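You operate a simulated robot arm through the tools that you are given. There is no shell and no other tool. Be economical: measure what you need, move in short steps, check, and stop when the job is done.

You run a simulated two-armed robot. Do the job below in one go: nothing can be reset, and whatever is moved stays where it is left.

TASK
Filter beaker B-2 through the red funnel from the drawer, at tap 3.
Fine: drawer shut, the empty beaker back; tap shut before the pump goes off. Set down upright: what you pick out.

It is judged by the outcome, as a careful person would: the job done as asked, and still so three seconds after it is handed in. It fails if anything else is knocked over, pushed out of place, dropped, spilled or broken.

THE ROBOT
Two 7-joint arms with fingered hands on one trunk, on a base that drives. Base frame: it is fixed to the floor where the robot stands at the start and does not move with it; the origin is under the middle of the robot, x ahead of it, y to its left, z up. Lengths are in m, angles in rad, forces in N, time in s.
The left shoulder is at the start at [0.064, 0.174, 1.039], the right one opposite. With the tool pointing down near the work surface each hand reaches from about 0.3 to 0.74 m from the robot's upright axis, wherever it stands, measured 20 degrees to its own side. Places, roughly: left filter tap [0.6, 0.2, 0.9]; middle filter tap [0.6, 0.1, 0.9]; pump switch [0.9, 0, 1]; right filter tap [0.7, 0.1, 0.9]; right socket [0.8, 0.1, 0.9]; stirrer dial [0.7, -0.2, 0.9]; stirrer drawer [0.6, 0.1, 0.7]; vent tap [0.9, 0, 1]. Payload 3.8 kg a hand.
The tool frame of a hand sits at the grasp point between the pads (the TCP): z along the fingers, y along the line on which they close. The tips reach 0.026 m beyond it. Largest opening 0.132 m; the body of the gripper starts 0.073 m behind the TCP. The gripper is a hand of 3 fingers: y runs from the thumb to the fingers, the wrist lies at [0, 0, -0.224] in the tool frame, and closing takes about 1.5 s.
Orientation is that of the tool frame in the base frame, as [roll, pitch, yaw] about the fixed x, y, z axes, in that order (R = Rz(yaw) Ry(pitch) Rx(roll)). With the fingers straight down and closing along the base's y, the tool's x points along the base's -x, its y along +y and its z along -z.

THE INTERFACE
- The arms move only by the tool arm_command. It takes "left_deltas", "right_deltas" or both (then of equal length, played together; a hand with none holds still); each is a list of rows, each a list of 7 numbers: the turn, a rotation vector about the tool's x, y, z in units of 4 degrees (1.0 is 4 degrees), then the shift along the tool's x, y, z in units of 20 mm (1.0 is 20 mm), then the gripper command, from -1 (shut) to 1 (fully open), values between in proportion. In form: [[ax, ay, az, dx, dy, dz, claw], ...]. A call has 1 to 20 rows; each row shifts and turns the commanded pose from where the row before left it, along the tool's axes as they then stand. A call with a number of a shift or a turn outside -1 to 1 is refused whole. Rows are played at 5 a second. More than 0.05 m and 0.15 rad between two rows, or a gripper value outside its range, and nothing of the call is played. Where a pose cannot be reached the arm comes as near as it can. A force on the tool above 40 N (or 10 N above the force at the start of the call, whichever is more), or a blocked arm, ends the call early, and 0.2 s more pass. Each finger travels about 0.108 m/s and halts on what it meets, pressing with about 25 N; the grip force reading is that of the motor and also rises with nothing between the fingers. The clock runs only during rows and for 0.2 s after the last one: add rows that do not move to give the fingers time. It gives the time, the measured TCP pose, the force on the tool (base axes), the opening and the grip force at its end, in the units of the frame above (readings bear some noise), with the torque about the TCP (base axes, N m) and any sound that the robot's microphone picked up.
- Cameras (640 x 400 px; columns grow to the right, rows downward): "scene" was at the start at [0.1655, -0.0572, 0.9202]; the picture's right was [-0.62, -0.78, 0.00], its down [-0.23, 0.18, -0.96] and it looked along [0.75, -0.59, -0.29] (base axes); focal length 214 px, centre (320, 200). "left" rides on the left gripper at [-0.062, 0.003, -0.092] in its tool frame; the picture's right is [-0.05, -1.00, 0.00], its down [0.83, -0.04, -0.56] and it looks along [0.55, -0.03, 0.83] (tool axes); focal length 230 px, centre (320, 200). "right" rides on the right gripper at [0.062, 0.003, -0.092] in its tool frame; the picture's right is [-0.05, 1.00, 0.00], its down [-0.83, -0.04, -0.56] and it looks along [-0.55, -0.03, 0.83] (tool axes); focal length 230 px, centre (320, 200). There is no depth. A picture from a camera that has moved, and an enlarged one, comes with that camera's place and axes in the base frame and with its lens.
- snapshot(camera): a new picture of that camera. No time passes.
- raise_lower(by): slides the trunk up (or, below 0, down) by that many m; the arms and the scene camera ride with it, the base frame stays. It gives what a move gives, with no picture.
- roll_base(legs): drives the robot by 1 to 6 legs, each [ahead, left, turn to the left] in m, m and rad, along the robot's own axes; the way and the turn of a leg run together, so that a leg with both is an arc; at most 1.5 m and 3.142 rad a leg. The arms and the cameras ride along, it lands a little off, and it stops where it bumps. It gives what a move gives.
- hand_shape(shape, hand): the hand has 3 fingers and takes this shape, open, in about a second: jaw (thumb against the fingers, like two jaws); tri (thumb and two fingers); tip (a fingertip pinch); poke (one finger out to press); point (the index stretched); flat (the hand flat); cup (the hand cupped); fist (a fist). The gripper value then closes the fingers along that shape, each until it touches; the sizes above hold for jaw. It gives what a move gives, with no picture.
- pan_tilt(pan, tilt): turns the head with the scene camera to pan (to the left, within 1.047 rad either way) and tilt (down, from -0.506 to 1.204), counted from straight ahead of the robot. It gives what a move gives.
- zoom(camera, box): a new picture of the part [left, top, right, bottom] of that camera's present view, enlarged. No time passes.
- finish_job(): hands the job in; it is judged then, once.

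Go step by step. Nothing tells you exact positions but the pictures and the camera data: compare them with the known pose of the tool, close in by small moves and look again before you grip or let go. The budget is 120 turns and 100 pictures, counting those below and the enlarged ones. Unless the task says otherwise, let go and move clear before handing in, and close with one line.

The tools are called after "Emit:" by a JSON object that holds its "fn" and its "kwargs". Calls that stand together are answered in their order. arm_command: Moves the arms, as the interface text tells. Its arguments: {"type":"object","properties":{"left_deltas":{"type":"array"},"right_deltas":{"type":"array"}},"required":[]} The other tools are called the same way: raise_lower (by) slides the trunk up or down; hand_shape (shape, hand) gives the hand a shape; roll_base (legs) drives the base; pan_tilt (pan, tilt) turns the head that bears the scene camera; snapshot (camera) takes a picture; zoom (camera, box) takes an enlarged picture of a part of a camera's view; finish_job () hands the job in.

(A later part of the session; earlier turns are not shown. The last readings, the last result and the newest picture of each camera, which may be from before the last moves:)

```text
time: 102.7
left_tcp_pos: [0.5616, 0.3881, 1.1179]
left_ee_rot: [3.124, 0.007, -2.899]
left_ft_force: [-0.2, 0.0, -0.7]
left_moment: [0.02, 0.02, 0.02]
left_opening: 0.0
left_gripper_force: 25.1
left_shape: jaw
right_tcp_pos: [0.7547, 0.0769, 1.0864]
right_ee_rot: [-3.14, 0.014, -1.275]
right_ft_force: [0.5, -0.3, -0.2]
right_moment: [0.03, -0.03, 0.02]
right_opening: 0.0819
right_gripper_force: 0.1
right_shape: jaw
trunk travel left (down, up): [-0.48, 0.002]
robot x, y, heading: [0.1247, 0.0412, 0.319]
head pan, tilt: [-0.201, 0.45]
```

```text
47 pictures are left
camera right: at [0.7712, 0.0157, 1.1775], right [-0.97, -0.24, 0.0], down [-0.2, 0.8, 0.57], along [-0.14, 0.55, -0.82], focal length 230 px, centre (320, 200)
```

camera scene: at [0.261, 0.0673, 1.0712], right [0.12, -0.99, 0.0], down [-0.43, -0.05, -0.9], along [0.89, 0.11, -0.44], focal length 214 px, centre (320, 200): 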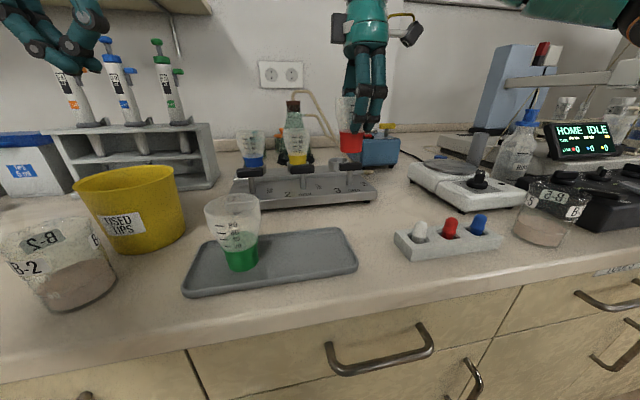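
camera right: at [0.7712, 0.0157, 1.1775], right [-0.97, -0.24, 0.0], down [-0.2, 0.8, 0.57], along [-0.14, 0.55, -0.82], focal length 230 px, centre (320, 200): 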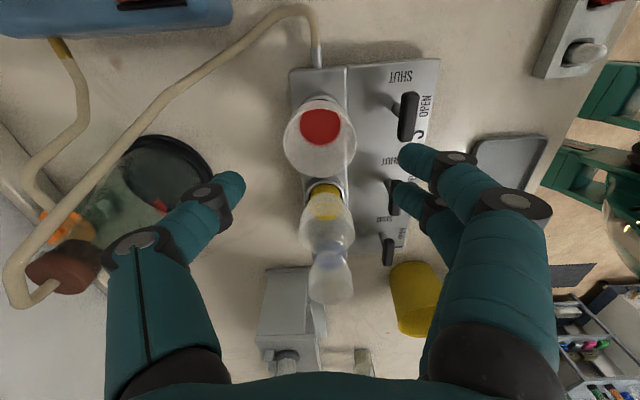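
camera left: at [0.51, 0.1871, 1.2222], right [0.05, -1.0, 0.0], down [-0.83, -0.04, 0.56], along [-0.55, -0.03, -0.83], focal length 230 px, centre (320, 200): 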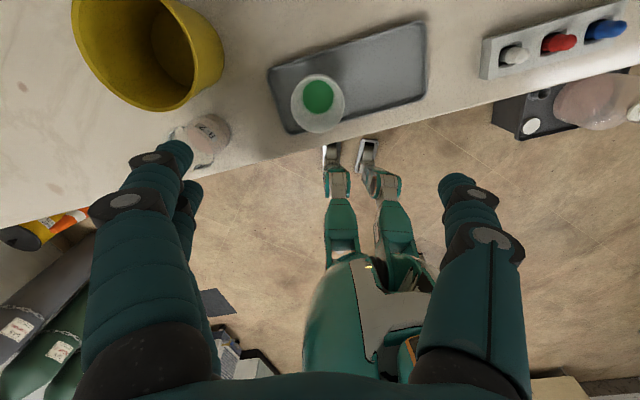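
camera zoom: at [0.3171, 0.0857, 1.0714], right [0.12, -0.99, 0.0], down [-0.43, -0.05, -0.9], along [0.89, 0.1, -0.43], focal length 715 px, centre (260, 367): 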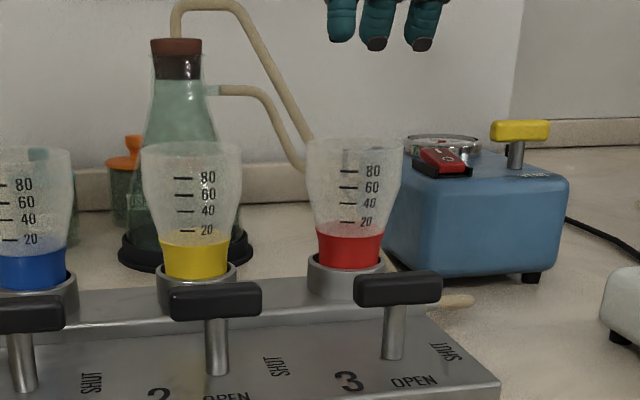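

Funnel 3 stands upright and seated. Now I zoom in on the pump switch, gauge and vent tap.

Emit:
{"fn": "zoom", "kwargs": {"camera": "scene", "box": [350, 118, 414, 158]}}

```text
10.00 times, centred on (382, 138) of scene
camera zoom: at [0.3171, 0.0857, 1.0714], right [0.12, -0.99, 0.0], down [-0.43, -0.05, -0.9], along [0.89, 0.1, -0.43], focal length 2145 px, centre (-300, 820)
```

zoom: 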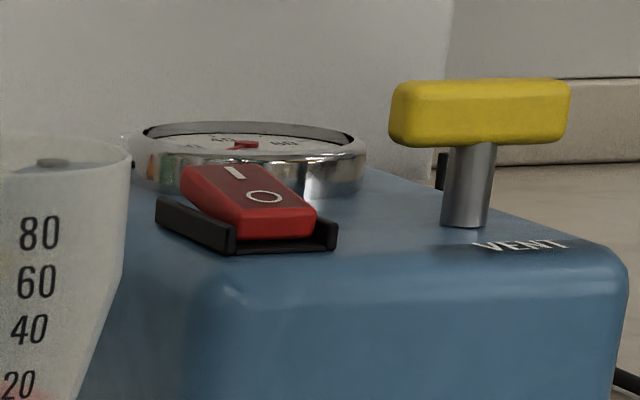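

The rocker's "O" end (front) is pressed: pump off, vent bar crosswise. I move the right hand to the right so its camera sees the pump.

Emit:
{"fn": "arm_command", "kwargs": {"right_deltas": [[0, 0, 0, 1, 0.3, 0, 0], [0, 0, 0, 1, 0.3, 0, 0], [0, 0, 0, 1, 0.3, 0, 0], [0, 0, 0, 1, 0.3, 0, 0], [0, 0, 0, 1, 0.3, 0, 0]]}}

Emit:
{"fn": "snapshot", "kwargs": {"camera": "right"}}

```text
time: 103.9
left_tcp_pos: [0.5618, 0.3872, 1.1177]
left_ee_rot: [3.123, 0.008, -2.899]
left_ft_force: [0.4, -0.3, 0.1]
left_moment: [0.0, 0.01, -0.04]
left_opening: 0.0
left_gripper_force: 25.3
left_shape: jaw
right_tcp_pos: [0.7556, -0.0278, 1.0844]
right_ee_rot: [3.141, 0.017, -1.271]
right_ft_force: [0.4, -0.3, -0.1]
right_moment: [-0.04, 0.0, -0.02]
right_opening: 0.0668
right_gripper_force: 0.0
right_shape: jaw
trunk travel left (down, up): [-0.48, 0.002]
robot x, y, heading: [0.1204, 0.0382, 0.32]
head pan, tilt: [-0.201, 0.45]
```

```text
45 pictures are left
camera right: at [0.7722, -0.0896, 1.175], right [-0.97, -0.24, 0.0], down [-0.2, 0.8, 0.57], along [-0.14, 0.55, -0.82], focal length 230 px, centre (320, 200)
```

right: 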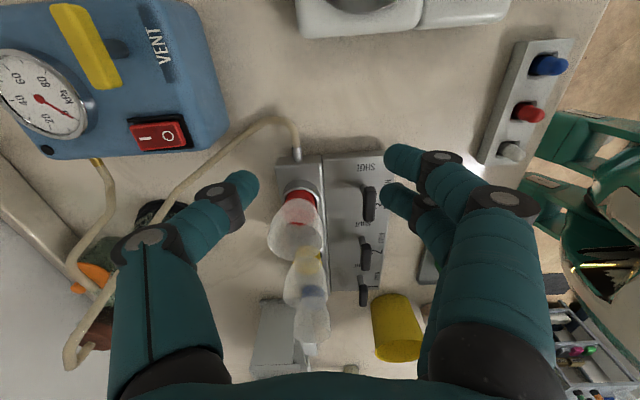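

The rocker's "I" end is at about (0.903, 0.012, 0.983). I take a poking shape and tilt the hand 44° forward to gain reach, then look where the fingertip is.

Emit:
{"fn": "hand_shape", "kwargs": {"shape": "poke", "hand": "right"}}

Emit:
{"fn": "arm_command", "kwargs": {"right_deltas": [[1, 0, 0, 0.2, 0, 0, 1], [1, 0, 0, 0.2, 0, 0, 1], [1, 0, 0, 0.2, 0, 0, 1], [1, 0, 0, 0.2, 0, 0, 1], [1, 0, 0, 0.2, 0, 0, 1], [1, 0, 0, 0, 0, 0, 1], [1, 0, 0, 0, 0, 0, 1], [1, 0, 0, 0, 0, 0, 1], [1, 0, 0, 0, 0, 0, 1], [1, 0, 0, 0, 0, 0, 1], [1, 0, 0, 0, 0, 0, 1]]}}

Emit:
{"fn": "snapshot", "kwargs": {"camera": "right"}}

Emit:
{"fn": "zoom", "kwargs": {"camera": "scene", "box": [300, 40, 492, 160]}}

```text
time: 104.8
left_tcp_pos: [0.5627, 0.3873, 1.1178]
left_ee_rot: [3.123, 0.008, -2.9]
left_ft_force: [0.1, 0.0, -0.3]
left_moment: [0.0, 0.01, -0.02]
left_opening: 0.0
left_gripper_force: 25.0
left_shape: jaw
right_tcp_pos: [0.756, -0.0282, 1.0847]
right_ee_rot: [3.141, 0.016, -1.274]
right_ft_force: [-0.2, -0.4, 1.3]
right_moment: [-0.02, 0.0, -0.01]
right_opening: 0.0
right_gripper_force: 0.0
right_shape: poke
trunk travel left (down, up): [-0.48, 0.002]
robot x, y, heading: [0.1217, 0.0433, 0.316]
head pan, tilt: [-0.201, 0.45]
```

```text
time: 107.2
left_tcp_pos: [0.5626, 0.387, 1.1185]
left_ee_rot: [3.121, 0.008, -2.899]
left_ft_force: [-0.7, 0.4, 0.5]
left_moment: [-0.03, 0.02, -0.03]
left_opening: 0.0
left_gripper_force: 25.2
left_shape: jaw
right_tcp_pos: [0.7611, -0.0471, 1.0832]
right_ee_rot: [-2.372, 0.017, -1.272]
right_ft_force: [0.0, -0.4, -0.7]
right_moment: [0.01, -0.01, 0.0]
right_opening: 0.0
right_gripper_force: 0.1
right_shape: poke
trunk travel left (down, up): [-0.48, 0.002]
robot x, y, heading: [0.1237, 0.0383, 0.315]
head pan, tilt: [-0.201, 0.45]
```

```text
44 pictures are left
camera right: at [0.7167, -0.1262, 1.1469], right [-0.7, -0.15, -0.69], down [-0.58, 0.68, 0.44], along [0.41, 0.71, -0.57], focal length 230 px, centre (320, 200)
```

right: 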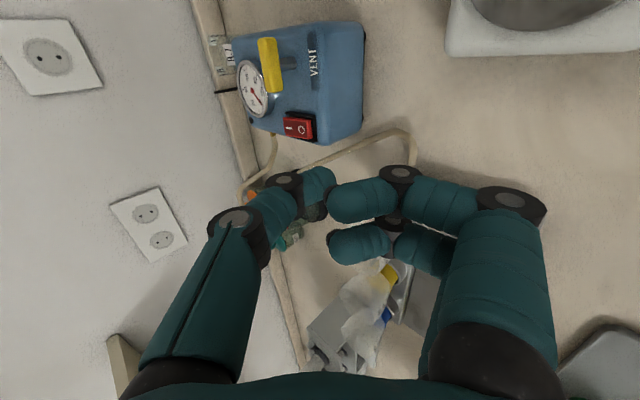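

```text
3.33 times, centred on (396, 100) of scene
camera zoom: at [0.3173, 0.0855, 1.0713], right [0.12, -0.99, 0.0], down [-0.43, -0.05, -0.9], along [0.89, 0.1, -0.44], focal length 715 px, centre (67, 533)
```

zoom: 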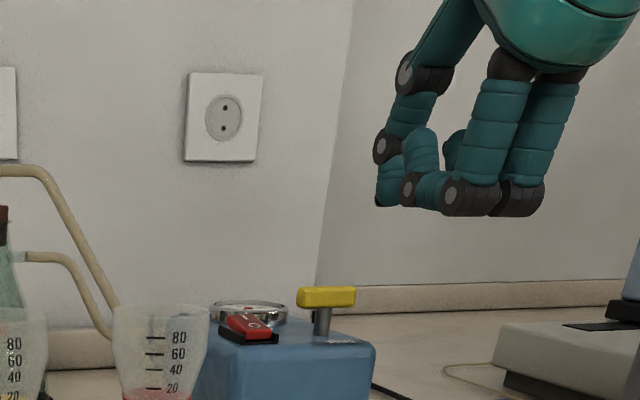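

This shape curls most digits; I try "point", with the index stretched.

Emit:
{"fn": "hand_shape", "kwargs": {"shape": "point", "hand": "right"}}

Emit:
{"fn": "snapshot", "kwargs": {"camera": "right"}}

Emit:
{"fn": "zoom", "kwargs": {"camera": "scene", "box": [300, 40, 492, 160]}}

```text
time: 108.1
left_tcp_pos: [0.5629, 0.3876, 1.1187]
left_ee_rot: [3.124, 0.007, -2.899]
left_ft_force: [1.0, 0.2, 1.2]
left_moment: [-0.02, 0.01, -0.02]
left_opening: 0.0
left_gripper_force: 25.3
left_shape: jaw
right_tcp_pos: [0.7614, -0.046, 1.0839]
right_ee_rot: [-2.374, 0.015, -1.273]
right_ft_force: [0.1, 0.5, 0.0]
right_moment: [0.03, 0.04, -0.03]
right_opening: 0.0
right_gripper_force: 0.0
right_shape: point
trunk travel left (down, up): [-0.48, 0.002]
robot x, y, heading: [0.1227, 0.039, 0.32]
head pan, tilt: [-0.201, 0.45]
```

```text
42 pictures are left
camera right: at [0.717, -0.1261, 1.1469], right [-0.71, -0.15, -0.69], down [-0.58, 0.68, 0.44], along [0.41, 0.71, -0.57], focal length 230 px, centre (320, 200)
```

right: 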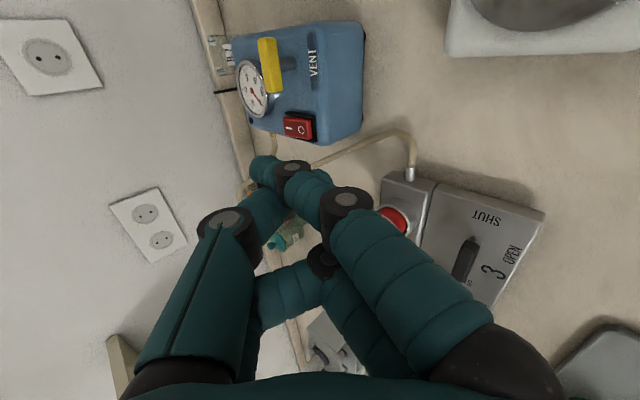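

```text
3.33 times, centred on (396, 100) of scene
camera zoom: at [0.3174, 0.0856, 1.0713], right [0.12, -0.99, 0.0], down [-0.43, -0.05, -0.9], along [0.89, 0.1, -0.44], focal length 715 px, centre (67, 533)
```

zoom: 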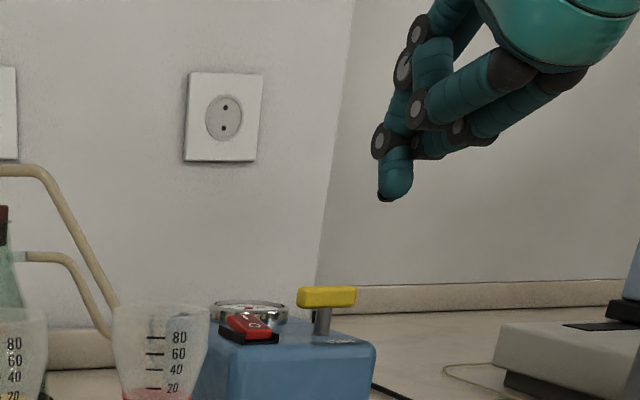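

Unclear tip geometry; I try the fingertip pinch shape, closed, which should leave a narrow tip.

Emit:
{"fn": "hand_shape", "kwargs": {"shape": "tip", "hand": "right"}}

Emit:
{"fn": "arm_command", "kwargs": {"right_deltas": [[0, 0, 0, 0, 0, 0, 0], [0, 0, 0, 0, 0, 0, -0.5], [0, 0, 0, 0, 0, 0, -1], [0, 0, 0, 0, 0, 0, -1], [0, 0, 0, 0, 0, 0, -1], [0, 0, 0, 0, 0, 0, -1], [0, 0, 0, 0, 0, 0, -1]]}}

Emit:
{"fn": "snapshot", "kwargs": {"camera": "right"}}

Emit:
{"fn": "zoom", "kwargs": {"camera": "scene", "box": [300, 40, 492, 160]}}

```text
time: 109.0
left_tcp_pos: [0.5622, 0.387, 1.1192]
left_ee_rot: [3.124, 0.007, -2.898]
left_ft_force: [0.5, 0.3, 0.3]
left_moment: [-0.03, 0.01, -0.02]
left_opening: 0.0
left_gripper_force: 25.5
left_shape: jaw
right_tcp_pos: [0.7615, -0.0459, 1.0849]
right_ee_rot: [-2.373, 0.015, -1.276]
right_ft_force: [0.8, 0.3, -0.3]
right_moment: [0.0, -0.01, -0.03]
right_opening: 0.0949
right_gripper_force: 0.1
right_shape: tip
trunk travel left (down, up): [-0.48, 0.002]
robot x, y, heading: [0.1263, 0.0421, 0.319]
head pan, tilt: [-0.201, 0.45]
```

```text
time: 110.6
left_tcp_pos: [0.5624, 0.3878, 1.1185]
left_ee_rot: [3.125, 0.007, -2.898]
left_ft_force: [-0.3, -0.4, 0.0]
left_moment: [-0.03, -0.04, 0.03]
left_opening: 0.0001
left_gripper_force: 25.0
left_shape: jaw
right_tcp_pos: [0.7611, -0.0474, 1.0842]
right_ee_rot: [-2.372, 0.016, -1.275]
right_ft_force: [0.3, 1.0, 0.3]
right_moment: [0.01, 0.04, 0.02]
right_opening: 0.0
right_gripper_force: 24.3
right_shape: tip
trunk travel left (down, up): [-0.48, 0.002]
robot x, y, heading: [0.1235, 0.04, 0.322]
head pan, tilt: [-0.201, 0.45]
```

```text
40 pictures are left
camera right: at [0.717, -0.1261, 1.1468], right [-0.7, -0.15, -0.69], down [-0.58, 0.68, 0.44], along [0.41, 0.71, -0.57], focal length 230 px, centre (320, 200)
```

right: 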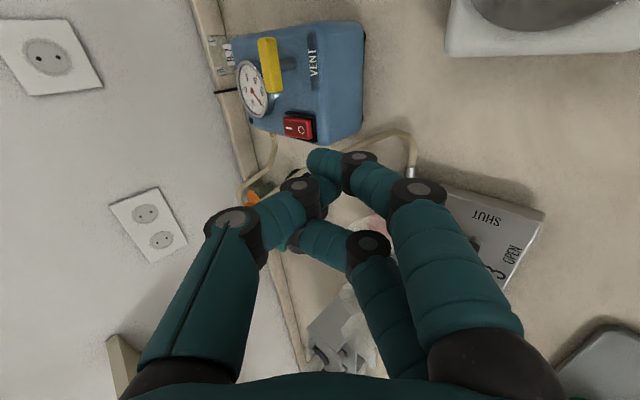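

```text
3.33 times, centred on (396, 100) of scene
camera zoom: at [0.3174, 0.0857, 1.0713], right [0.12, -0.99, 0.0], down [-0.43, -0.05, -0.9], along [0.89, 0.1, -0.44], focal length 715 px, centre (67, 533)
```

zoom: 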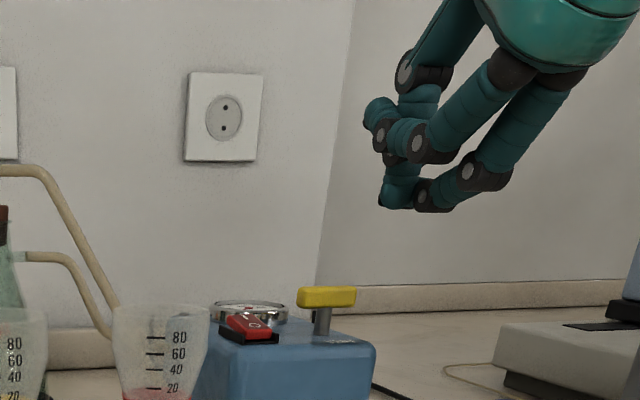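

Curled tips aren't useful. I go back to jaw open: the thumb then is a single straight digit on the far side which can press the rocker; I reduce the tilt to ~20°.

Emit:
{"fn": "hand_shape", "kwargs": {"shape": "jaw", "hand": "right"}}

Emit:
{"fn": "arm_command", "kwargs": {"right_deltas": [[-1, 0, 0, 0, 0, 0, 1], [-1, 0, 0, 0, 0, 0, 1], [-1, 0, 0, 0, 0, 0, 1], [-1, 0, 0, 0, 0, 0, 1], [-1, 0, 0, 0, 0, 0, 1], [-1, 0, 0, 0, 0, 0, 1]]}}

Emit:
{"fn": "snapshot", "kwargs": {"camera": "right"}}

Emit:
{"fn": "zoom", "kwargs": {"camera": "scene", "box": [300, 40, 492, 160]}}

```text
time: 111.5
left_tcp_pos: [0.5616, 0.3887, 1.1175]
left_ee_rot: [3.126, 0.008, -2.898]
left_ft_force: [-0.1, -0.3, 1.3]
left_moment: [-0.02, 0.0, 0.02]
left_opening: 0.0
left_gripper_force: 24.9
left_shape: jaw
right_tcp_pos: [0.7607, -0.0472, 1.085]
right_ee_rot: [-2.374, 0.016, -1.275]
right_ft_force: [0.1, -0.7, 1.0]
right_moment: [-0.02, 0.01, -0.02]
right_opening: 0.1317
right_gripper_force: 0.1
right_shape: jaw
trunk travel left (down, up): [-0.48, 0.002]
robot x, y, heading: [0.1218, 0.0393, 0.316]
head pan, tilt: [-0.201, 0.45]
```

```text
time: 112.9
left_tcp_pos: [0.5621, 0.3881, 1.1192]
left_ee_rot: [3.123, 0.006, -2.899]
left_ft_force: [-0.9, 0.2, -0.1]
left_moment: [0.01, 0.02, 0.01]
left_opening: 0.0002
left_gripper_force: 25.5
left_shape: jaw
right_tcp_pos: [0.7614, -0.0473, 1.0843]
right_ee_rot: [-2.794, 0.017, -1.277]
right_ft_force: [-0.1, 0.8, 0.1]
right_moment: [0.03, 0.0, -0.01]
right_opening: 0.1319
right_gripper_force: 0.0
right_shape: jaw
trunk travel left (down, up): [-0.48, 0.002]
robot x, y, heading: [0.1238, 0.0395, 0.321]
head pan, tilt: [-0.201, 0.45]
```

```text
38 pictures are left
camera right: at [0.7473, -0.1173, 1.1687], right [-0.91, -0.22, -0.34], down [-0.38, 0.74, 0.55], along [0.13, 0.63, -0.76], focal length 230 px, centre (320, 200)
```

right: 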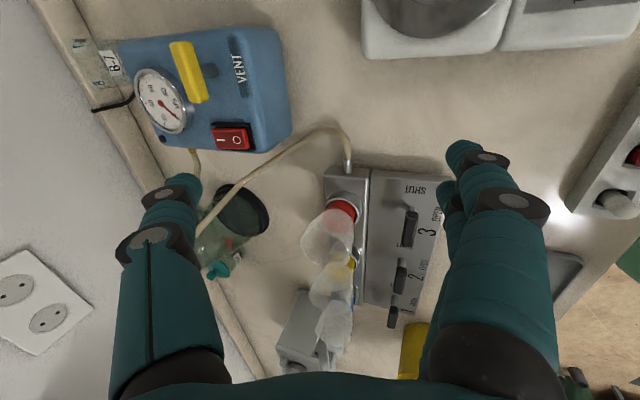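

```text
3.33 times, centred on (396, 100) of scene
camera zoom: at [0.3175, 0.0859, 1.0713], right [0.12, -0.99, 0.0], down [-0.43, -0.05, -0.9], along [0.89, 0.1, -0.44], focal length 715 px, centre (67, 533)
```

zoom: 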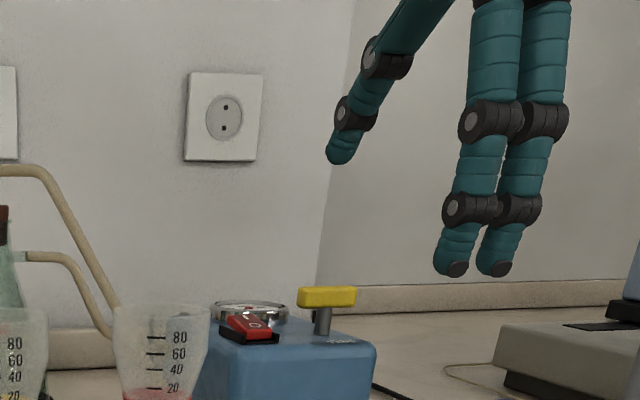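

The thumb tip is at about (0.838, −0.025, 1.085). I bring it above the rocker's "I" end and lower to about 3 cm above.

Emit:
{"fn": "arm_command", "kwargs": {"right_deltas": [[0, 0, 0, -0.19, -0.89, 0.32, 1], [0, 0, 0, -0.19, -0.89, 0.32, 1], [0, 0, 0, -0.19, -0.89, 0.32, 1], [0, 0, 0, -0.19, -0.89, 0.32, 1], [0, 0, 0, 0, 0.34, 0.94, 1], [0, 0, 0, 0, 0.34, 0.94, 1], [0, 0, 0, 0, 0.34, 0.94, 1]]}}

Emit:
{"fn": "zoom", "kwargs": {"camera": "right", "box": [80, 80, 336, 240]}}

Emit:
{"fn": "zoom", "kwargs": {"camera": "scene", "box": [330, 90, 426, 150]}}

```text
time: 114.5
left_tcp_pos: [0.5637, 0.3877, 1.1182]
left_ee_rot: [3.122, 0.007, -2.897]
left_ft_force: [-0.7, -0.1, 0.2]
left_moment: [-0.03, 0.02, -0.04]
left_opening: 0.0002
left_gripper_force: 24.6
left_shape: jaw
right_tcp_pos: [0.8304, -0.008, 1.0251]
right_ee_rot: [-2.791, 0.017, -1.274]
right_ft_force: [-0.1, 0.8, 0.2]
right_moment: [-0.04, 0.01, -0.01]
right_opening: 0.1318
right_gripper_force: 0.0
right_shape: jaw
trunk travel left (down, up): [-0.48, 0.002]
robot x, y, heading: [0.122, 0.0395, 0.312]
head pan, tilt: [-0.201, 0.45]
```

```text
2.50 times, centred on (208, 160) of right
camera zoom: at [0.8164, -0.0787, 1.1095], right [-0.91, -0.22, -0.34], down [-0.38, 0.74, 0.55], along [0.13, 0.63, -0.76], focal length 575 px, centre (600, 300)
```

zoom: 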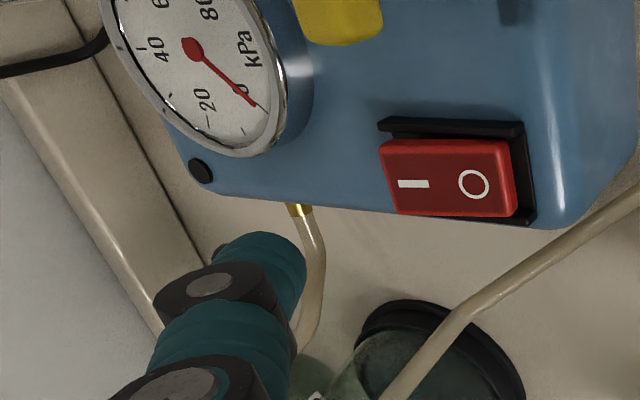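

```text
6.67 times, centred on (378, 120) of scene
camera zoom: at [0.3176, 0.0856, 1.0712], right [0.12, -0.99, 0.0], down [-0.43, -0.05, -0.9], along [0.89, 0.1, -0.44], focal length 1430 px, centre (-67, 733)
```

zoom: 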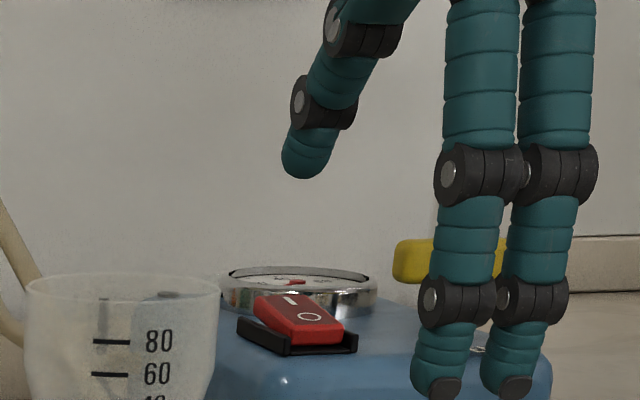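

Thumb tip is right over the "I" end. I press down in small steps.

Emit:
{"fn": "arm_command", "kwargs": {"right_deltas": [[0, 0, 0, 0, 0.34, 0.94, 1], [0, 0, 0, 0, 0.24, 0.66, 1], [0, 0, 0, 0, 0.12, 0.33, 1], [0, 0, 0, 0, 0.12, 0.33, 1], [0, 0, 0, 0, 0.12, 0.33, 1]]}}

Emit:
{"fn": "zoom", "kwargs": {"camera": "scene", "box": [330, 90, 426, 150]}}

```text
time: 115.7
left_tcp_pos: [0.5615, 0.3889, 1.12]
left_ee_rot: [3.123, 0.008, -2.899]
left_ft_force: [-0.6, 0.0, -0.5]
left_moment: [0.01, 0.01, 0.01]
left_opening: 0.0
left_gripper_force: 25.4
left_shape: jaw
right_tcp_pos: [0.8283, -0.0074, 0.9736]
right_ee_rot: [-2.788, 0.015, -1.274]
right_ft_force: [-1.1, -0.7, 6.3]
right_moment: [0.12, -0.41, -0.01]
right_opening: 0.1322
right_gripper_force: 0.0
right_shape: jaw
trunk travel left (down, up): [-0.48, 0.002]
robot x, y, heading: [0.1245, 0.0391, 0.319]
head pan, tilt: [-0.201, 0.45]
heard: click
```

```text
6.67 times, centred on (378, 120) of scene
camera zoom: at [0.3164, 0.0855, 1.0718], right [0.12, -0.99, 0.0], down [-0.43, -0.05, -0.9], along [0.89, 0.1, -0.43], focal length 1430 px, centre (-67, 733)
```

zoom: 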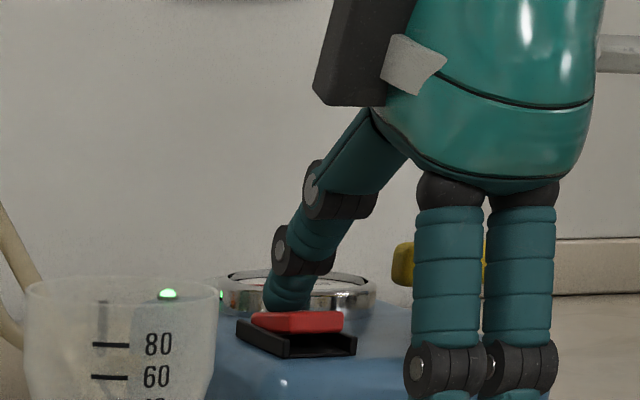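

Click, and a green lamp lit: the pump runs. I raise the hand and read the gauge.

Emit:
{"fn": "arm_command", "kwargs": {"right_deltas": [[0, 0, 0, 0, -0.34, -0.94, 1], [0, 0, 0, 0, -0.34, -0.94, 1], [0, 0, 0, 0, -0.34, -0.94, 1], [0, 0, 0, 0, -0.34, -0.94, 1], [0, 0, 0, 0, -0.34, -0.94, 1]]}}

Emit:
{"fn": "zoom", "kwargs": {"camera": "right", "box": [80, 40, 400, 240]}}

```text
time: 116.9
left_tcp_pos: [0.5621, 0.3884, 1.119]
left_ee_rot: [3.125, 0.007, -2.898]
left_ft_force: [0.6, -0.1, -0.2]
left_moment: [-0.01, 0.0, 0.0]
left_opening: 0.0
left_gripper_force: 25.2
left_shape: jaw
right_tcp_pos: [0.8279, -0.0094, 1.0713]
right_ee_rot: [-2.791, 0.016, -1.271]
right_ft_force: [0.0, -0.2, -0.5]
right_moment: [-0.02, -0.01, -0.04]
right_opening: 0.1319
right_gripper_force: 0.0
right_shape: jaw
trunk travel left (down, up): [-0.48, 0.002]
robot x, y, heading: [0.1246, 0.0411, 0.319]
head pan, tilt: [-0.201, 0.45]
```

```text
2.00 times, centred on (240, 140) of right
camera zoom: at [0.815, -0.0799, 1.1551], right [-0.91, -0.22, -0.34], down [-0.38, 0.74, 0.55], along [0.13, 0.63, -0.76], focal length 460 px, centre (480, 320)
```

zoom: 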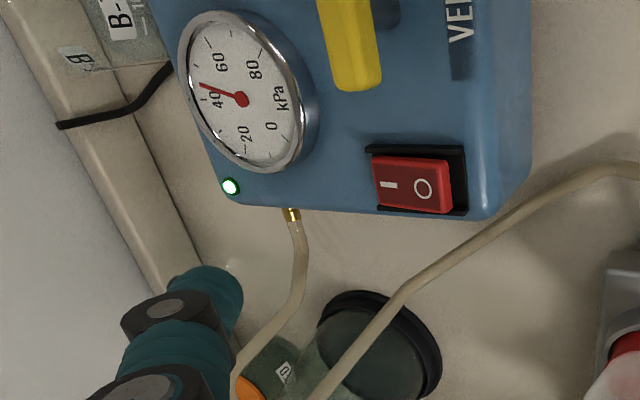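

Vacuum is building, so the vent is closed. Now I go to tap 3 (bar at about (0.674, 0.053, z 0.953)): hand upright again, back, and over the bar.

Emit:
{"fn": "arm_command", "kwargs": {"right_deltas": [[-1, 0, 0, 0, 0, -0.5, 0.5], [-1, 0, 0, 0, 0, -0.3, 0.3], [-1, 0, 0, 0, 0, 0, 0.1], [-1, 0, 0, 0, 0, 0, 0], [-1, 0, 0, 0, 0, 0, 0], [0, 0, 0, 0, 1, 0, 0], [0, 0, 0, 0, 1, 0, 0], [0, 0, 0, 0, 1, 0, 0], [0, 0, 0, 0, 1, 0, 0], [0, 0, 0, 0, 1, 0, 0], [0, 0, 0, 0, 1, 0, 0], [0, 0, 0, -1, 0.3, 0, 0], [0, 0, 0, -1, 0, 0, 0], [0, 0, 0, -1, 0, 0, 0], [0, 0, 0, -1, 0, 0, 0], [0, 0, 0, -1, 0, 0, 0], [0, 0, 0, -0.35, 0, 0, 0]]}}

Emit:
{"fn": "zoom", "kwargs": {"camera": "right", "box": [160, 50, 480, 250]}}

```text
time: 120.5
left_tcp_pos: [0.5625, 0.3893, 1.1189]
left_ee_rot: [3.123, 0.007, -2.898]
left_ft_force: [-0.5, -0.1, 0.8]
left_moment: [-0.01, -0.02, 0.03]
left_opening: 0.0001
left_gripper_force: 25.1
left_shape: jaw
right_tcp_pos: [0.6719, 0.0554, 1.0797]
right_ee_rot: [-3.072, 0.015, -1.273]
right_ft_force: [0.6, 0.0, 0.0]
right_moment: [-0.01, 0.02, -0.01]
right_opening: 0.0663
right_gripper_force: 0.1
right_shape: jaw
right hand out of reach, approached as far as the arm can: row 5
trunk travel left (down, up): [-0.48, 0.002]
robot x, y, heading: [0.1223, 0.0396, 0.32]
head pan, tilt: [-0.201, 0.45]
```

```text
2.00 times, centred on (320, 150) of right
camera zoom: at [0.6818, -0.0089, 1.1686], right [-0.97, -0.24, -0.07], down [-0.24, 0.79, 0.57], along [-0.08, 0.57, -0.82], focal length 460 px, centre (320, 300)
```

zoom: 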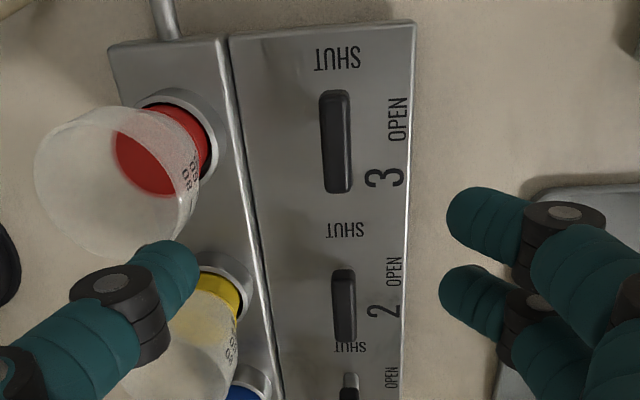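

Gripping the bar would bring the knuckles against the funnel, so I'll push the bar's left end round clockwise (toward OPEN) with the thumb. I position the hand in front of tap 3 and descend most of the way.

Emit:
{"fn": "arm_command", "kwargs": {"right_deltas": [[-1, 0, 0, 0, 1, 0, 0.66], [0, 0, 0, -0.69, 1, 0, 0.66], [0, 0, 0, 0, 1, 0, 0.66], [0, 0, 0, 0, 1, 0, 0.66], [0, 0, 0, 0, 0.63, 0, 0.66], [0, 0, 0, 0, 0, 1, 0.66], [0, 0, 0, 0, 0, 1, 0.66], [0, 0, 0, 0, 0, 1, 0.66], [0, 0, 0, 0, 0, 1, 0.66]]}}

Emit:
{"fn": "zoom", "kwargs": {"camera": "right", "box": [120, 50, 440, 250]}}

Emit:
{"fn": "zoom", "kwargs": {"camera": "scene", "box": [230, 80, 486, 240]}}

```text
time: 122.5
left_tcp_pos: [0.5623, 0.387, 1.1183]
left_ee_rot: [3.12, 0.008, -2.899]
left_ft_force: [0.0, -0.2, 0.1]
left_moment: [0.0, 0.02, 0.02]
left_opening: 0.0
left_gripper_force: 25.5
left_shape: jaw
right_tcp_pos: [0.5812, 0.0416, 0.9964]
right_ee_rot: [3.141, 0.014, -1.275]
right_ft_force: [0.7, 0.7, -0.2]
right_moment: [0.01, 0.01, 0.07]
right_opening: 0.109
right_gripper_force: 0.1
right_shape: jaw
trunk travel left (down, up): [-0.48, 0.002]
robot x, y, heading: [0.1228, 0.04, 0.319]
head pan, tilt: [-0.201, 0.45]
```

```text
2.00 times, centred on (280, 150) of right
camera zoom: at [0.597, -0.0204, 1.0865], right [-0.97, -0.24, 0.0], down [-0.2, 0.8, 0.57], along [-0.14, 0.55, -0.82], focal length 460 px, centre (400, 300)
```

zoom: 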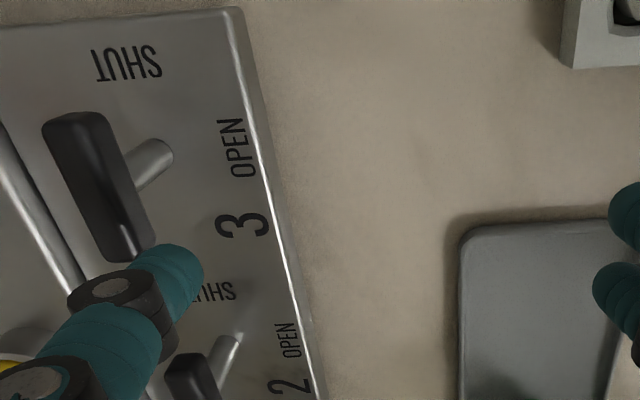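

```text
2.50 times, centred on (358, 160) of scene
camera zoom: at [0.3175, 0.0856, 1.0712], right [0.12, -0.99, 0.0], down [-0.43, -0.05, -0.9], along [0.89, 0.1, -0.44], focal length 536 px, centre (225, 300)
```

zoom: 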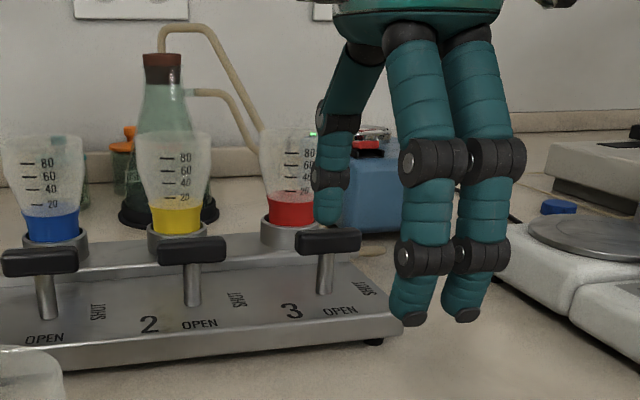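

The thumb tip is as planned: in front of the bar's left end. I descend and push it around the arc.

Emit:
{"fn": "arm_command", "kwargs": {"right_deltas": [[0, 0, 0, 0, 0, 1, 0.66], [0, 0, 0, 0, 0, 1, 0.66], [0, 0, 0, 0, -0.6, 0, 0.66], [0, 0, 0, -0.3, -0.55, 0, 0.66], [0, 0, 0, 0, -0.6, 0, 0.66], [0, 0, 0, 0.3, -0.55, 0, 0.66], [0, 0, 0, 0.3, 0, 0, 0.66]]}}

Emit:
{"fn": "zoom", "kwargs": {"camera": "right", "box": [120, 50, 440, 250]}}

Emit:
{"fn": "zoom", "kwargs": {"camera": "scene", "box": [230, 80, 486, 240]}}

```text
time: 123.8
left_tcp_pos: [0.5577, 0.385, 1.1224]
left_ee_rot: [3.124, 0.013, -2.9]
left_ft_force: [0.8, -0.7, 0.5]
left_moment: [-0.01, 0.03, 0.02]
left_opening: 0.0
left_gripper_force: 25.0
left_shape: jaw
right_tcp_pos: [0.609, 0.0554, 0.9628]
right_ee_rot: [3.134, 0.019, -1.26]
right_ft_force: [-29.5, -15.6, 20.2]
right_moment: [0.26, -0.85, -0.28]
right_opening: 0.1052
right_gripper_force: 0.0
right_shape: jaw
trunk travel left (down, up): [-0.48, 0.002]
robot x, y, heading: [0.1168, 0.0405, 0.318]
head pan, tilt: [-0.201, 0.45]
stopped in row 6 (right hand): the force on the tool passed its limit (the readings are from after the stop); the commanded pose is now the measured one
```

```text
2.00 times, centred on (280, 150) of right
camera zoom: at [0.627, -0.0064, 1.0525], right [-0.97, -0.25, 0.01], down [-0.21, 0.79, 0.57], along [-0.15, 0.55, -0.82], focal length 460 px, centre (400, 300)
```

zoom: 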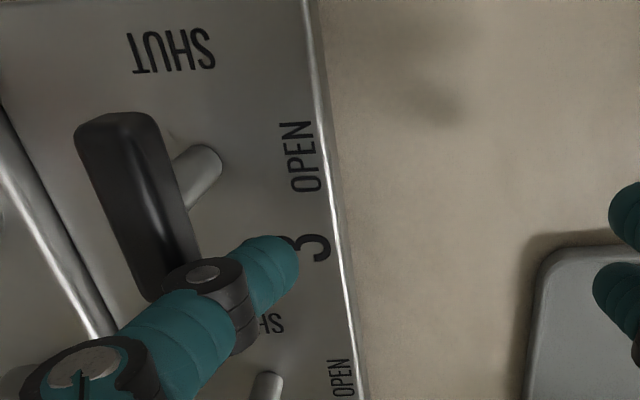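

```text
2.50 times, centred on (358, 160) of scene
camera zoom: at [0.3125, 0.0832, 1.0725], right [0.12, -0.99, 0.0], down [-0.43, -0.05, -0.9], along [0.9, 0.1, -0.43], focal length 536 px, centre (225, 300)
```

zoom: 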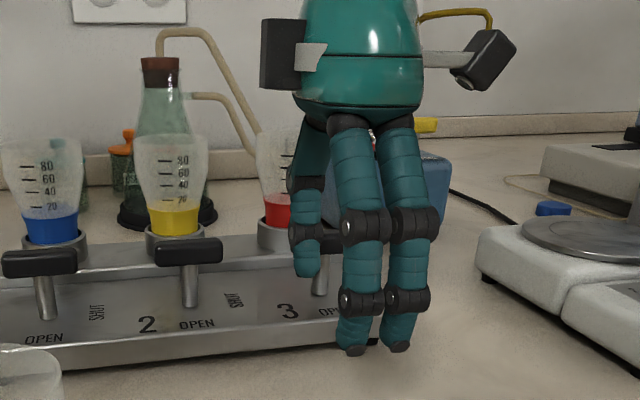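

The push stopped at the force limit. I back off along the way and look at whether the bar moved.

Emit:
{"fn": "arm_command", "kwargs": {"right_deltas": [[0, 0, 0, 0, 1, 0, 0.66], [0, 0, 0, 0, 1, -0.5, 0.66], [0, 0, 0, 1, 1, -1, 0.66], [0, 0, 0, 1, 0, -1, 0.66], [0, 0, 0, 1, 0, -1, 0.66]]}}

Emit:
{"fn": "zoom", "kwargs": {"camera": "scene", "box": [230, 100, 390, 200]}}

Emit:
{"fn": "zoom", "kwargs": {"camera": "right", "box": [60, 80, 380, 280]}}

```text
time: 125.0
left_tcp_pos: [0.5605, 0.387, 1.1189]
left_ee_rot: [3.123, 0.009, -2.9]
left_ft_force: [0.2, 0.3, -1.1]
left_moment: [0.02, 0.0, -0.04]
left_opening: 0.0
left_gripper_force: 25.0
left_shape: jaw
right_tcp_pos: [0.578, -0.0175, 1.0291]
right_ee_rot: [3.137, 0.019, -1.264]
right_ft_force: [-0.9, -0.4, -0.4]
right_moment: [0.0, 0.04, -0.02]
right_opening: 0.1094
right_gripper_force: 0.0
right_shape: jaw
trunk travel left (down, up): [-0.48, 0.002]
robot x, y, heading: [0.1219, 0.0426, 0.317]
head pan, tilt: [-0.201, 0.45]
```

```text
4.00 times, centred on (310, 150) of scene
camera zoom: at [0.3165, 0.0849, 1.0714], right [0.12, -0.99, 0.0], down [-0.43, -0.05, -0.9], along [0.89, 0.1, -0.43], focal length 858 px, centre (360, 400)
```

zoom: 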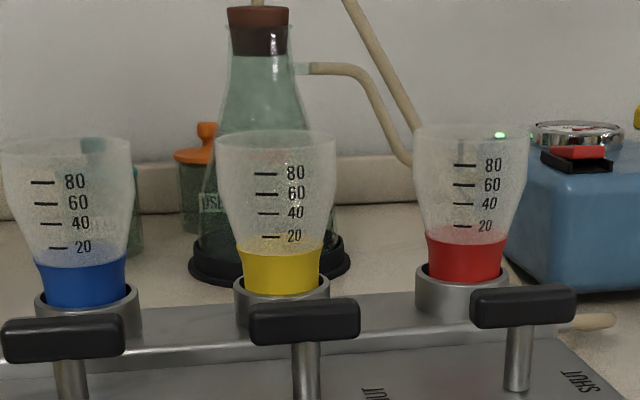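

```text
2.00 times, centred on (220, 180) of right
camera zoom: at [0.5952, -0.0795, 1.1189], right [-0.97, -0.25, 0.01], down [-0.2, 0.8, 0.57], along [-0.15, 0.55, -0.82], focal length 460 px, centre (520, 240)
```

zoom: 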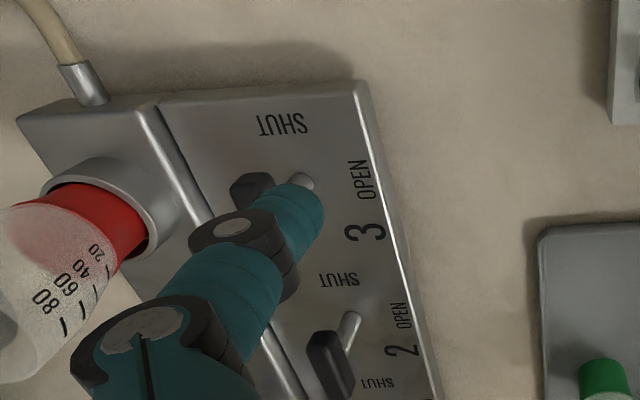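

The bar has not moved: contact was at the knuckle with a wedge. I retry with the jaw fully open so the straight thumb tip makes the contact, in small pushes.

Emit:
{"fn": "arm_command", "kwargs": {"right_deltas": [[0, 0, 0, -1, -0.4, 0, 1], [0, 0, 0, -1, 0, 0, 1], [0, 0, 0, -0.9, 0, 0, 1], [0, 0, 0, 0, 0, 1, 1], [0, 0, 0, 0, 0, 1, 1], [0, 0, 0, 0, 0, 1, 1], [0, 0, 0, 0, 0, 0.4, 1], [0, 0, 0, 0, -0.5, 0, 1]]}}

Emit:
{"fn": "zoom", "kwargs": {"camera": "scene", "box": [260, 100, 420, 200]}}

Emit:
{"fn": "zoom", "kwargs": {"camera": "right", "box": [60, 80, 380, 280]}}

```text
time: 126.8
left_tcp_pos: [0.5614, 0.3881, 1.1186]
left_ee_rot: [3.123, 0.007, -2.9]
left_ft_force: [0.4, 0.7, -0.2]
left_moment: [0.02, 0.0, 0.02]
left_opening: 0.0
left_gripper_force: 25.0
left_shape: jaw
right_tcp_pos: [0.5767, 0.0429, 0.9602]
right_ee_rot: [3.135, 0.019, -1.266]
right_ft_force: [0.5, 0.2, -0.5]
right_moment: [0.0, -0.02, 0.0]
right_opening: 0.1319
right_gripper_force: 0.0
right_shape: jaw
trunk travel left (down, up): [-0.48, 0.002]
robot x, y, heading: [0.1218, 0.0405, 0.318]
head pan, tilt: [-0.201, 0.45]
```

```text
4.00 times, centred on (340, 150) of scene
camera zoom: at [0.3171, 0.0854, 1.0713], right [0.12, -0.99, 0.0], down [-0.43, -0.05, -0.9], along [0.89, 0.1, -0.44], focal length 858 px, centre (240, 400)
```

zoom: 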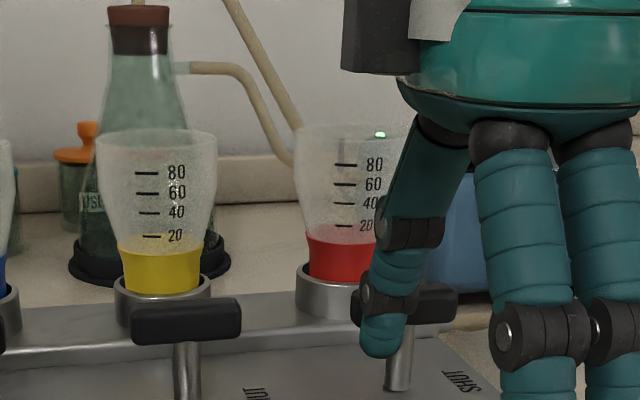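

```text
2.00 times, centred on (220, 180) of right
camera zoom: at [0.5944, -0.0188, 1.0506], right [-0.97, -0.25, 0.01], down [-0.2, 0.8, 0.57], along [-0.15, 0.55, -0.82], focal length 460 px, centre (520, 240)
```

zoom: 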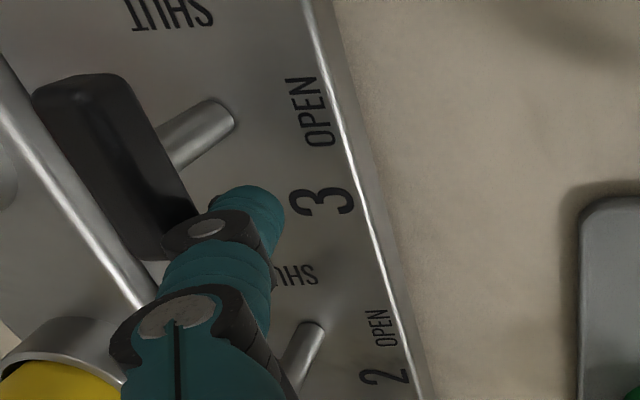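

Thumb tip is just in front of the bar's left end. I push in small steps.

Emit:
{"fn": "arm_command", "kwargs": {"right_deltas": [[0, 0, 0, 0, 0, 0.35, 1], [0, 0, 0, 0, -0.3, 0, 1], [0, 0, 0, 0, -0.3, 0, 1], [0, 0, 0, -0.1, -0.3, 0, 1]]}}

Emit:
{"fn": "zoom", "kwargs": {"camera": "right", "box": [60, 80, 380, 280]}}

```text
time: 127.8
left_tcp_pos: [0.5605, 0.3862, 1.1202]
left_ee_rot: [3.123, 0.009, -2.898]
left_ft_force: [0.0, -0.5, 0.3]
left_moment: [-0.02, 0.02, 0.0]
left_opening: 0.0
left_gripper_force: 25.5
left_shape: jaw
right_tcp_pos: [0.5902, 0.048, 0.9534]
right_ee_rot: [3.135, 0.021, -1.265]
right_ft_force: [-12.1, -7.5, 2.5]
right_moment: [0.06, -0.18, -0.22]
right_opening: 0.1312
right_gripper_force: 0.1
right_shape: jaw
trunk travel left (down, up): [-0.48, 0.002]
robot x, y, heading: [0.1208, 0.0397, 0.317]
head pan, tilt: [-0.201, 0.45]
```

```text
2.00 times, centred on (220, 180) of right
camera zoom: at [0.6079, -0.0129, 1.0439], right [-0.97, -0.25, 0.01], down [-0.2, 0.8, 0.57], along [-0.15, 0.55, -0.82], focal length 460 px, centre (520, 240)
```

zoom: 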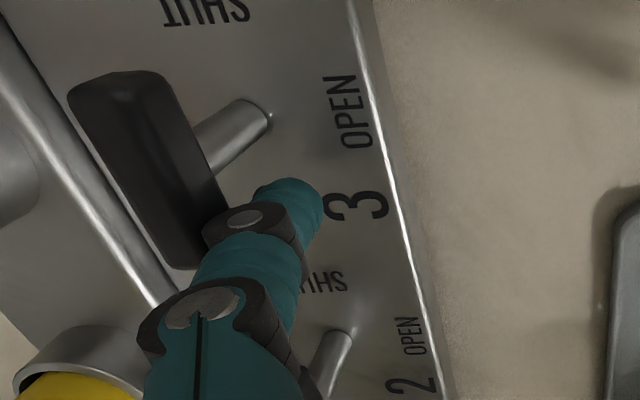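

It resists at 14 N as if against its stop. I test the other direction: pushing the right end away instead.

Emit:
{"fn": "arm_command", "kwargs": {"right_deltas": [[0, 0, 0, 0, 1, 0, 1], [0, 0, 0, 1, 0.2, 0, 1], [0, 0, 0, 0.95, 0, 0, 1], [0, 0, 0, 0, -0.9, 0, 1], [0, 0, 0, 0, -0.3, 0, 1], [0, 0, 0, 0, -0.3, 0, 1], [0, 0, 0, 0, -0.2, 0, 1]]}}

Emit:
{"fn": "zoom", "kwargs": {"camera": "right", "box": [60, 80, 380, 280]}}

```text
time: 129.4
left_tcp_pos: [0.5618, 0.3879, 1.1179]
left_ee_rot: [3.122, 0.007, -2.9]
left_ft_force: [0.7, 0.3, -0.9]
left_moment: [-0.05, 0.02, 0.0]
left_opening: 0.0
left_gripper_force: 25.3
left_shape: jaw
right_tcp_pos: [0.6139, 0.0156, 0.952]
right_ee_rot: [3.136, 0.019, -1.266]
right_ft_force: [-0.8, -1.0, 0.4]
right_moment: [-0.02, 0.03, -0.1]
right_opening: 0.1318
right_gripper_force: 0.1
right_shape: jaw
trunk travel left (down, up): [-0.48, 0.002]
robot x, y, heading: [0.1189, 0.0424, 0.316]
head pan, tilt: [-0.201, 0.45]
```

```text
2.00 times, centred on (220, 180) of right
camera zoom: at [0.6314, -0.0454, 1.0428], right [-0.97, -0.25, 0.01], down [-0.2, 0.8, 0.57], along [-0.15, 0.55, -0.82], focal length 460 px, centre (520, 240)
```

zoom: 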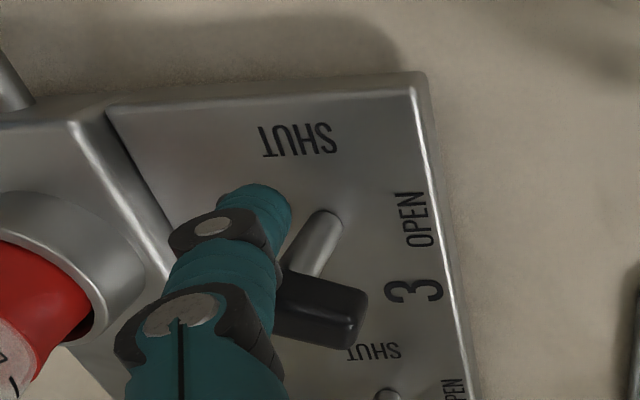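

It turns freely this way (it's about 60° round). I finish the arc until the bar points to OPEN.

Emit:
{"fn": "arm_command", "kwargs": {"right_deltas": [[0, 0, 0, -0.1, -0.3, 0, 1], [0, 0, 0, -0.15, -0.25, 0, 1], [0, 0, 0, -0.3, 0, 0, 1], [0, 0, 0, -0.2, 0, 0, 1]]}}

Emit:
{"fn": "zoom", "kwargs": {"camera": "right", "box": [60, 80, 380, 280]}}

```text
time: 130.4
left_tcp_pos: [0.5637, 0.382, 1.1202]
left_ee_rot: [3.12, 0.008, -2.9]
left_ft_force: [0.3, 0.6, 1.0]
left_moment: [0.06, 0.02, 0.01]
left_opening: 0.0001
left_gripper_force: 24.9
left_shape: jaw
right_tcp_pos: [0.6217, 0.0265, 0.9525]
right_ee_rot: [3.138, 0.011, -1.276]
right_ft_force: [4.7, -30.5, 5.5]
right_moment: [0.25, -0.32, -2.15]
right_opening: 0.1318
right_gripper_force: 0.1
right_shape: jaw
trunk travel left (down, up): [-0.48, 0.002]
robot x, y, heading: [0.1189, 0.041, 0.317]
head pan, tilt: [-0.201, 0.45]
```

```text
2.00 times, centred on (220, 180) of right
camera zoom: at [0.6384, -0.0351, 1.043], right [-0.97, -0.24, 0.0], down [-0.19, 0.8, 0.57], along [-0.14, 0.55, -0.82], focal length 460 px, centre (520, 240)
```

zoom: 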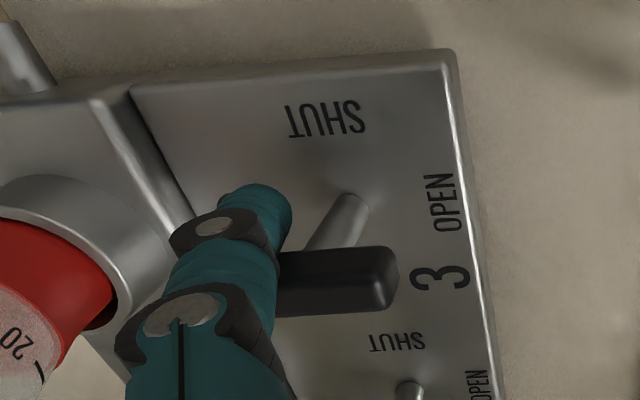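

Tap 3 is open, against its stop. I withdraw the right hand upward, back the base off, and begin tilting the left hand forward for a side grasp of B-2.

Emit:
{"fn": "arm_command", "kwargs": {"right_deltas": [[0, 0, 0, 0.6, 0, 0, 1], [0, 0, 0, 0.3, 0, -0.5, 1], [0, 0, 0, 0, 0, -1, 1], [0, 0, 0, 0, 0, -1, 1], [0, 0, 0, 0, 0, -1, 1], [0, 0, 0, 0, 0, -1, 1], [0, 0, 0, 0, 0, -1, 1], [0, 0, 0, 0.5, 1, 0, 1], [0, 0, 0, 0.5, 1, 0, 1], [0, 0, 0, 0.5, 1, 0, 1]]}}

Emit:
{"fn": "roll_base", "kwargs": {"legs": [[-0.25, 0.0, 0]]}}

Emit:
{"fn": "arm_command", "kwargs": {"left_deltas": [[0, -1, 0, 0, 0, 0, 0], [0, -1, 0, 0, 0, 0, 0.4], [0, -1, 0, 0, 0, 0, 0.6], [0, -1, 0, 0, 0, 0, 0.6], [0, -1, 0, 0, 0, 0, 0.6], [0, -1, 0, 0, 0, 0, 0.6], [0, -1, 0, 0, 0, 0, 0.6], [0, -1, 0, 0, 0, 0, 0.6], [0, -1, 0, 0, 0, 0, 0.6], [0, -1, 0, 0, 0, 0, 0.6], [0, -1, 0, 0, 0, 0, 0.6], [0, -1, 0, 0, 0, 0, 0.6], [0, -1, 0, 0, 0, 0, 0.6], [0, -1, 0, 0, 0, 0, 0.6]]}}

Emit:
{"fn": "snapshot", "kwargs": {"camera": "left"}}

```text
time: 132.7
left_tcp_pos: [0.5613, 0.3869, 1.1191]
left_ee_rot: [3.121, 0.006, -2.899]
left_ft_force: [-1.0, 0.0, 0.6]
left_moment: [0.01, 0.0, 0.0]
left_opening: 0.0001
left_gripper_force: 25.3
left_shape: jaw
right_tcp_pos: [0.578, -0.0323, 1.0618]
right_ee_rot: [3.138, 0.019, -1.265]
right_ft_force: [-0.1, -0.2, 0.1]
right_moment: [0.02, 0.01, 0.01]
right_opening: 0.1319
right_gripper_force: 0.1
right_shape: jaw
trunk travel left (down, up): [-0.48, 0.002]
robot x, y, heading: [0.1248, 0.0399, 0.316]
head pan, tilt: [-0.201, 0.45]
```

```text
time: 134.5
left_tcp_pos: [0.3221, 0.3084, 1.1178]
left_ee_rot: [3.124, 0.007, -2.9]
left_ft_force: [-0.6, 0.9, -0.2]
left_moment: [-0.02, -0.02, -0.01]
left_opening: 0.0
left_gripper_force: 25.3
left_shape: jaw
right_tcp_pos: [0.3384, -0.1119, 1.0608]
right_ee_rot: [3.136, 0.02, -1.266]
right_ft_force: [-0.3, -0.1, -0.9]
right_moment: [0.0, -0.02, -0.02]
right_opening: 0.1317
right_gripper_force: 0.0
right_shape: jaw
trunk travel left (down, up): [-0.48, 0.002]
robot x, y, heading: [-0.1191, -0.0425, 0.314]
head pan, tilt: [-0.201, 0.45]
```

```text
time: 137.5
left_tcp_pos: [0.3222, 0.3077, 1.118]
left_ee_rot: [3.109, 0.983, -2.926]
left_ft_force: [-0.1, 0.9, 0.3]
left_moment: [0.01, -0.01, 0.01]
left_opening: 0.1053
left_gripper_force: 0.1
left_shape: jaw
right_tcp_pos: [0.3382, -0.1095, 1.0612]
right_ee_rot: [3.137, 0.019, -1.265]
right_ft_force: [0.4, 0.2, -0.5]
right_moment: [0.03, -0.02, 0.03]
right_opening: 0.132
right_gripper_force: 0.1
right_shape: jaw
trunk travel left (down, up): [-0.48, 0.002]
robot x, y, heading: [-0.1175, -0.0436, 0.321]
head pan, tilt: [-0.201, 0.45]
```

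```text
20 pictures are left
camera left: at [0.2794, 0.2983, 1.2201], right [0.27, -0.96, 0.03], down [-0.89, -0.26, -0.39], along [0.38, 0.08, -0.92], focal length 230 px, centre (320, 200)
```

left: 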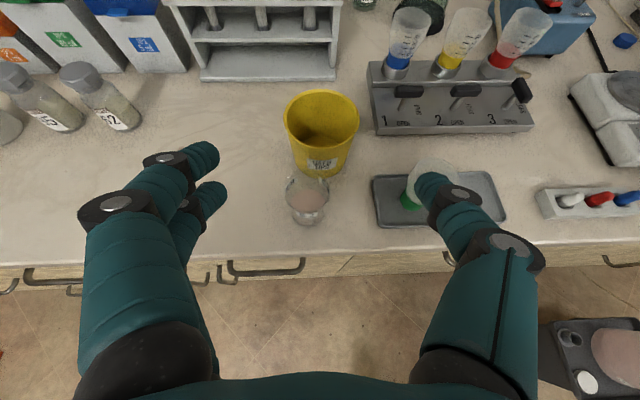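

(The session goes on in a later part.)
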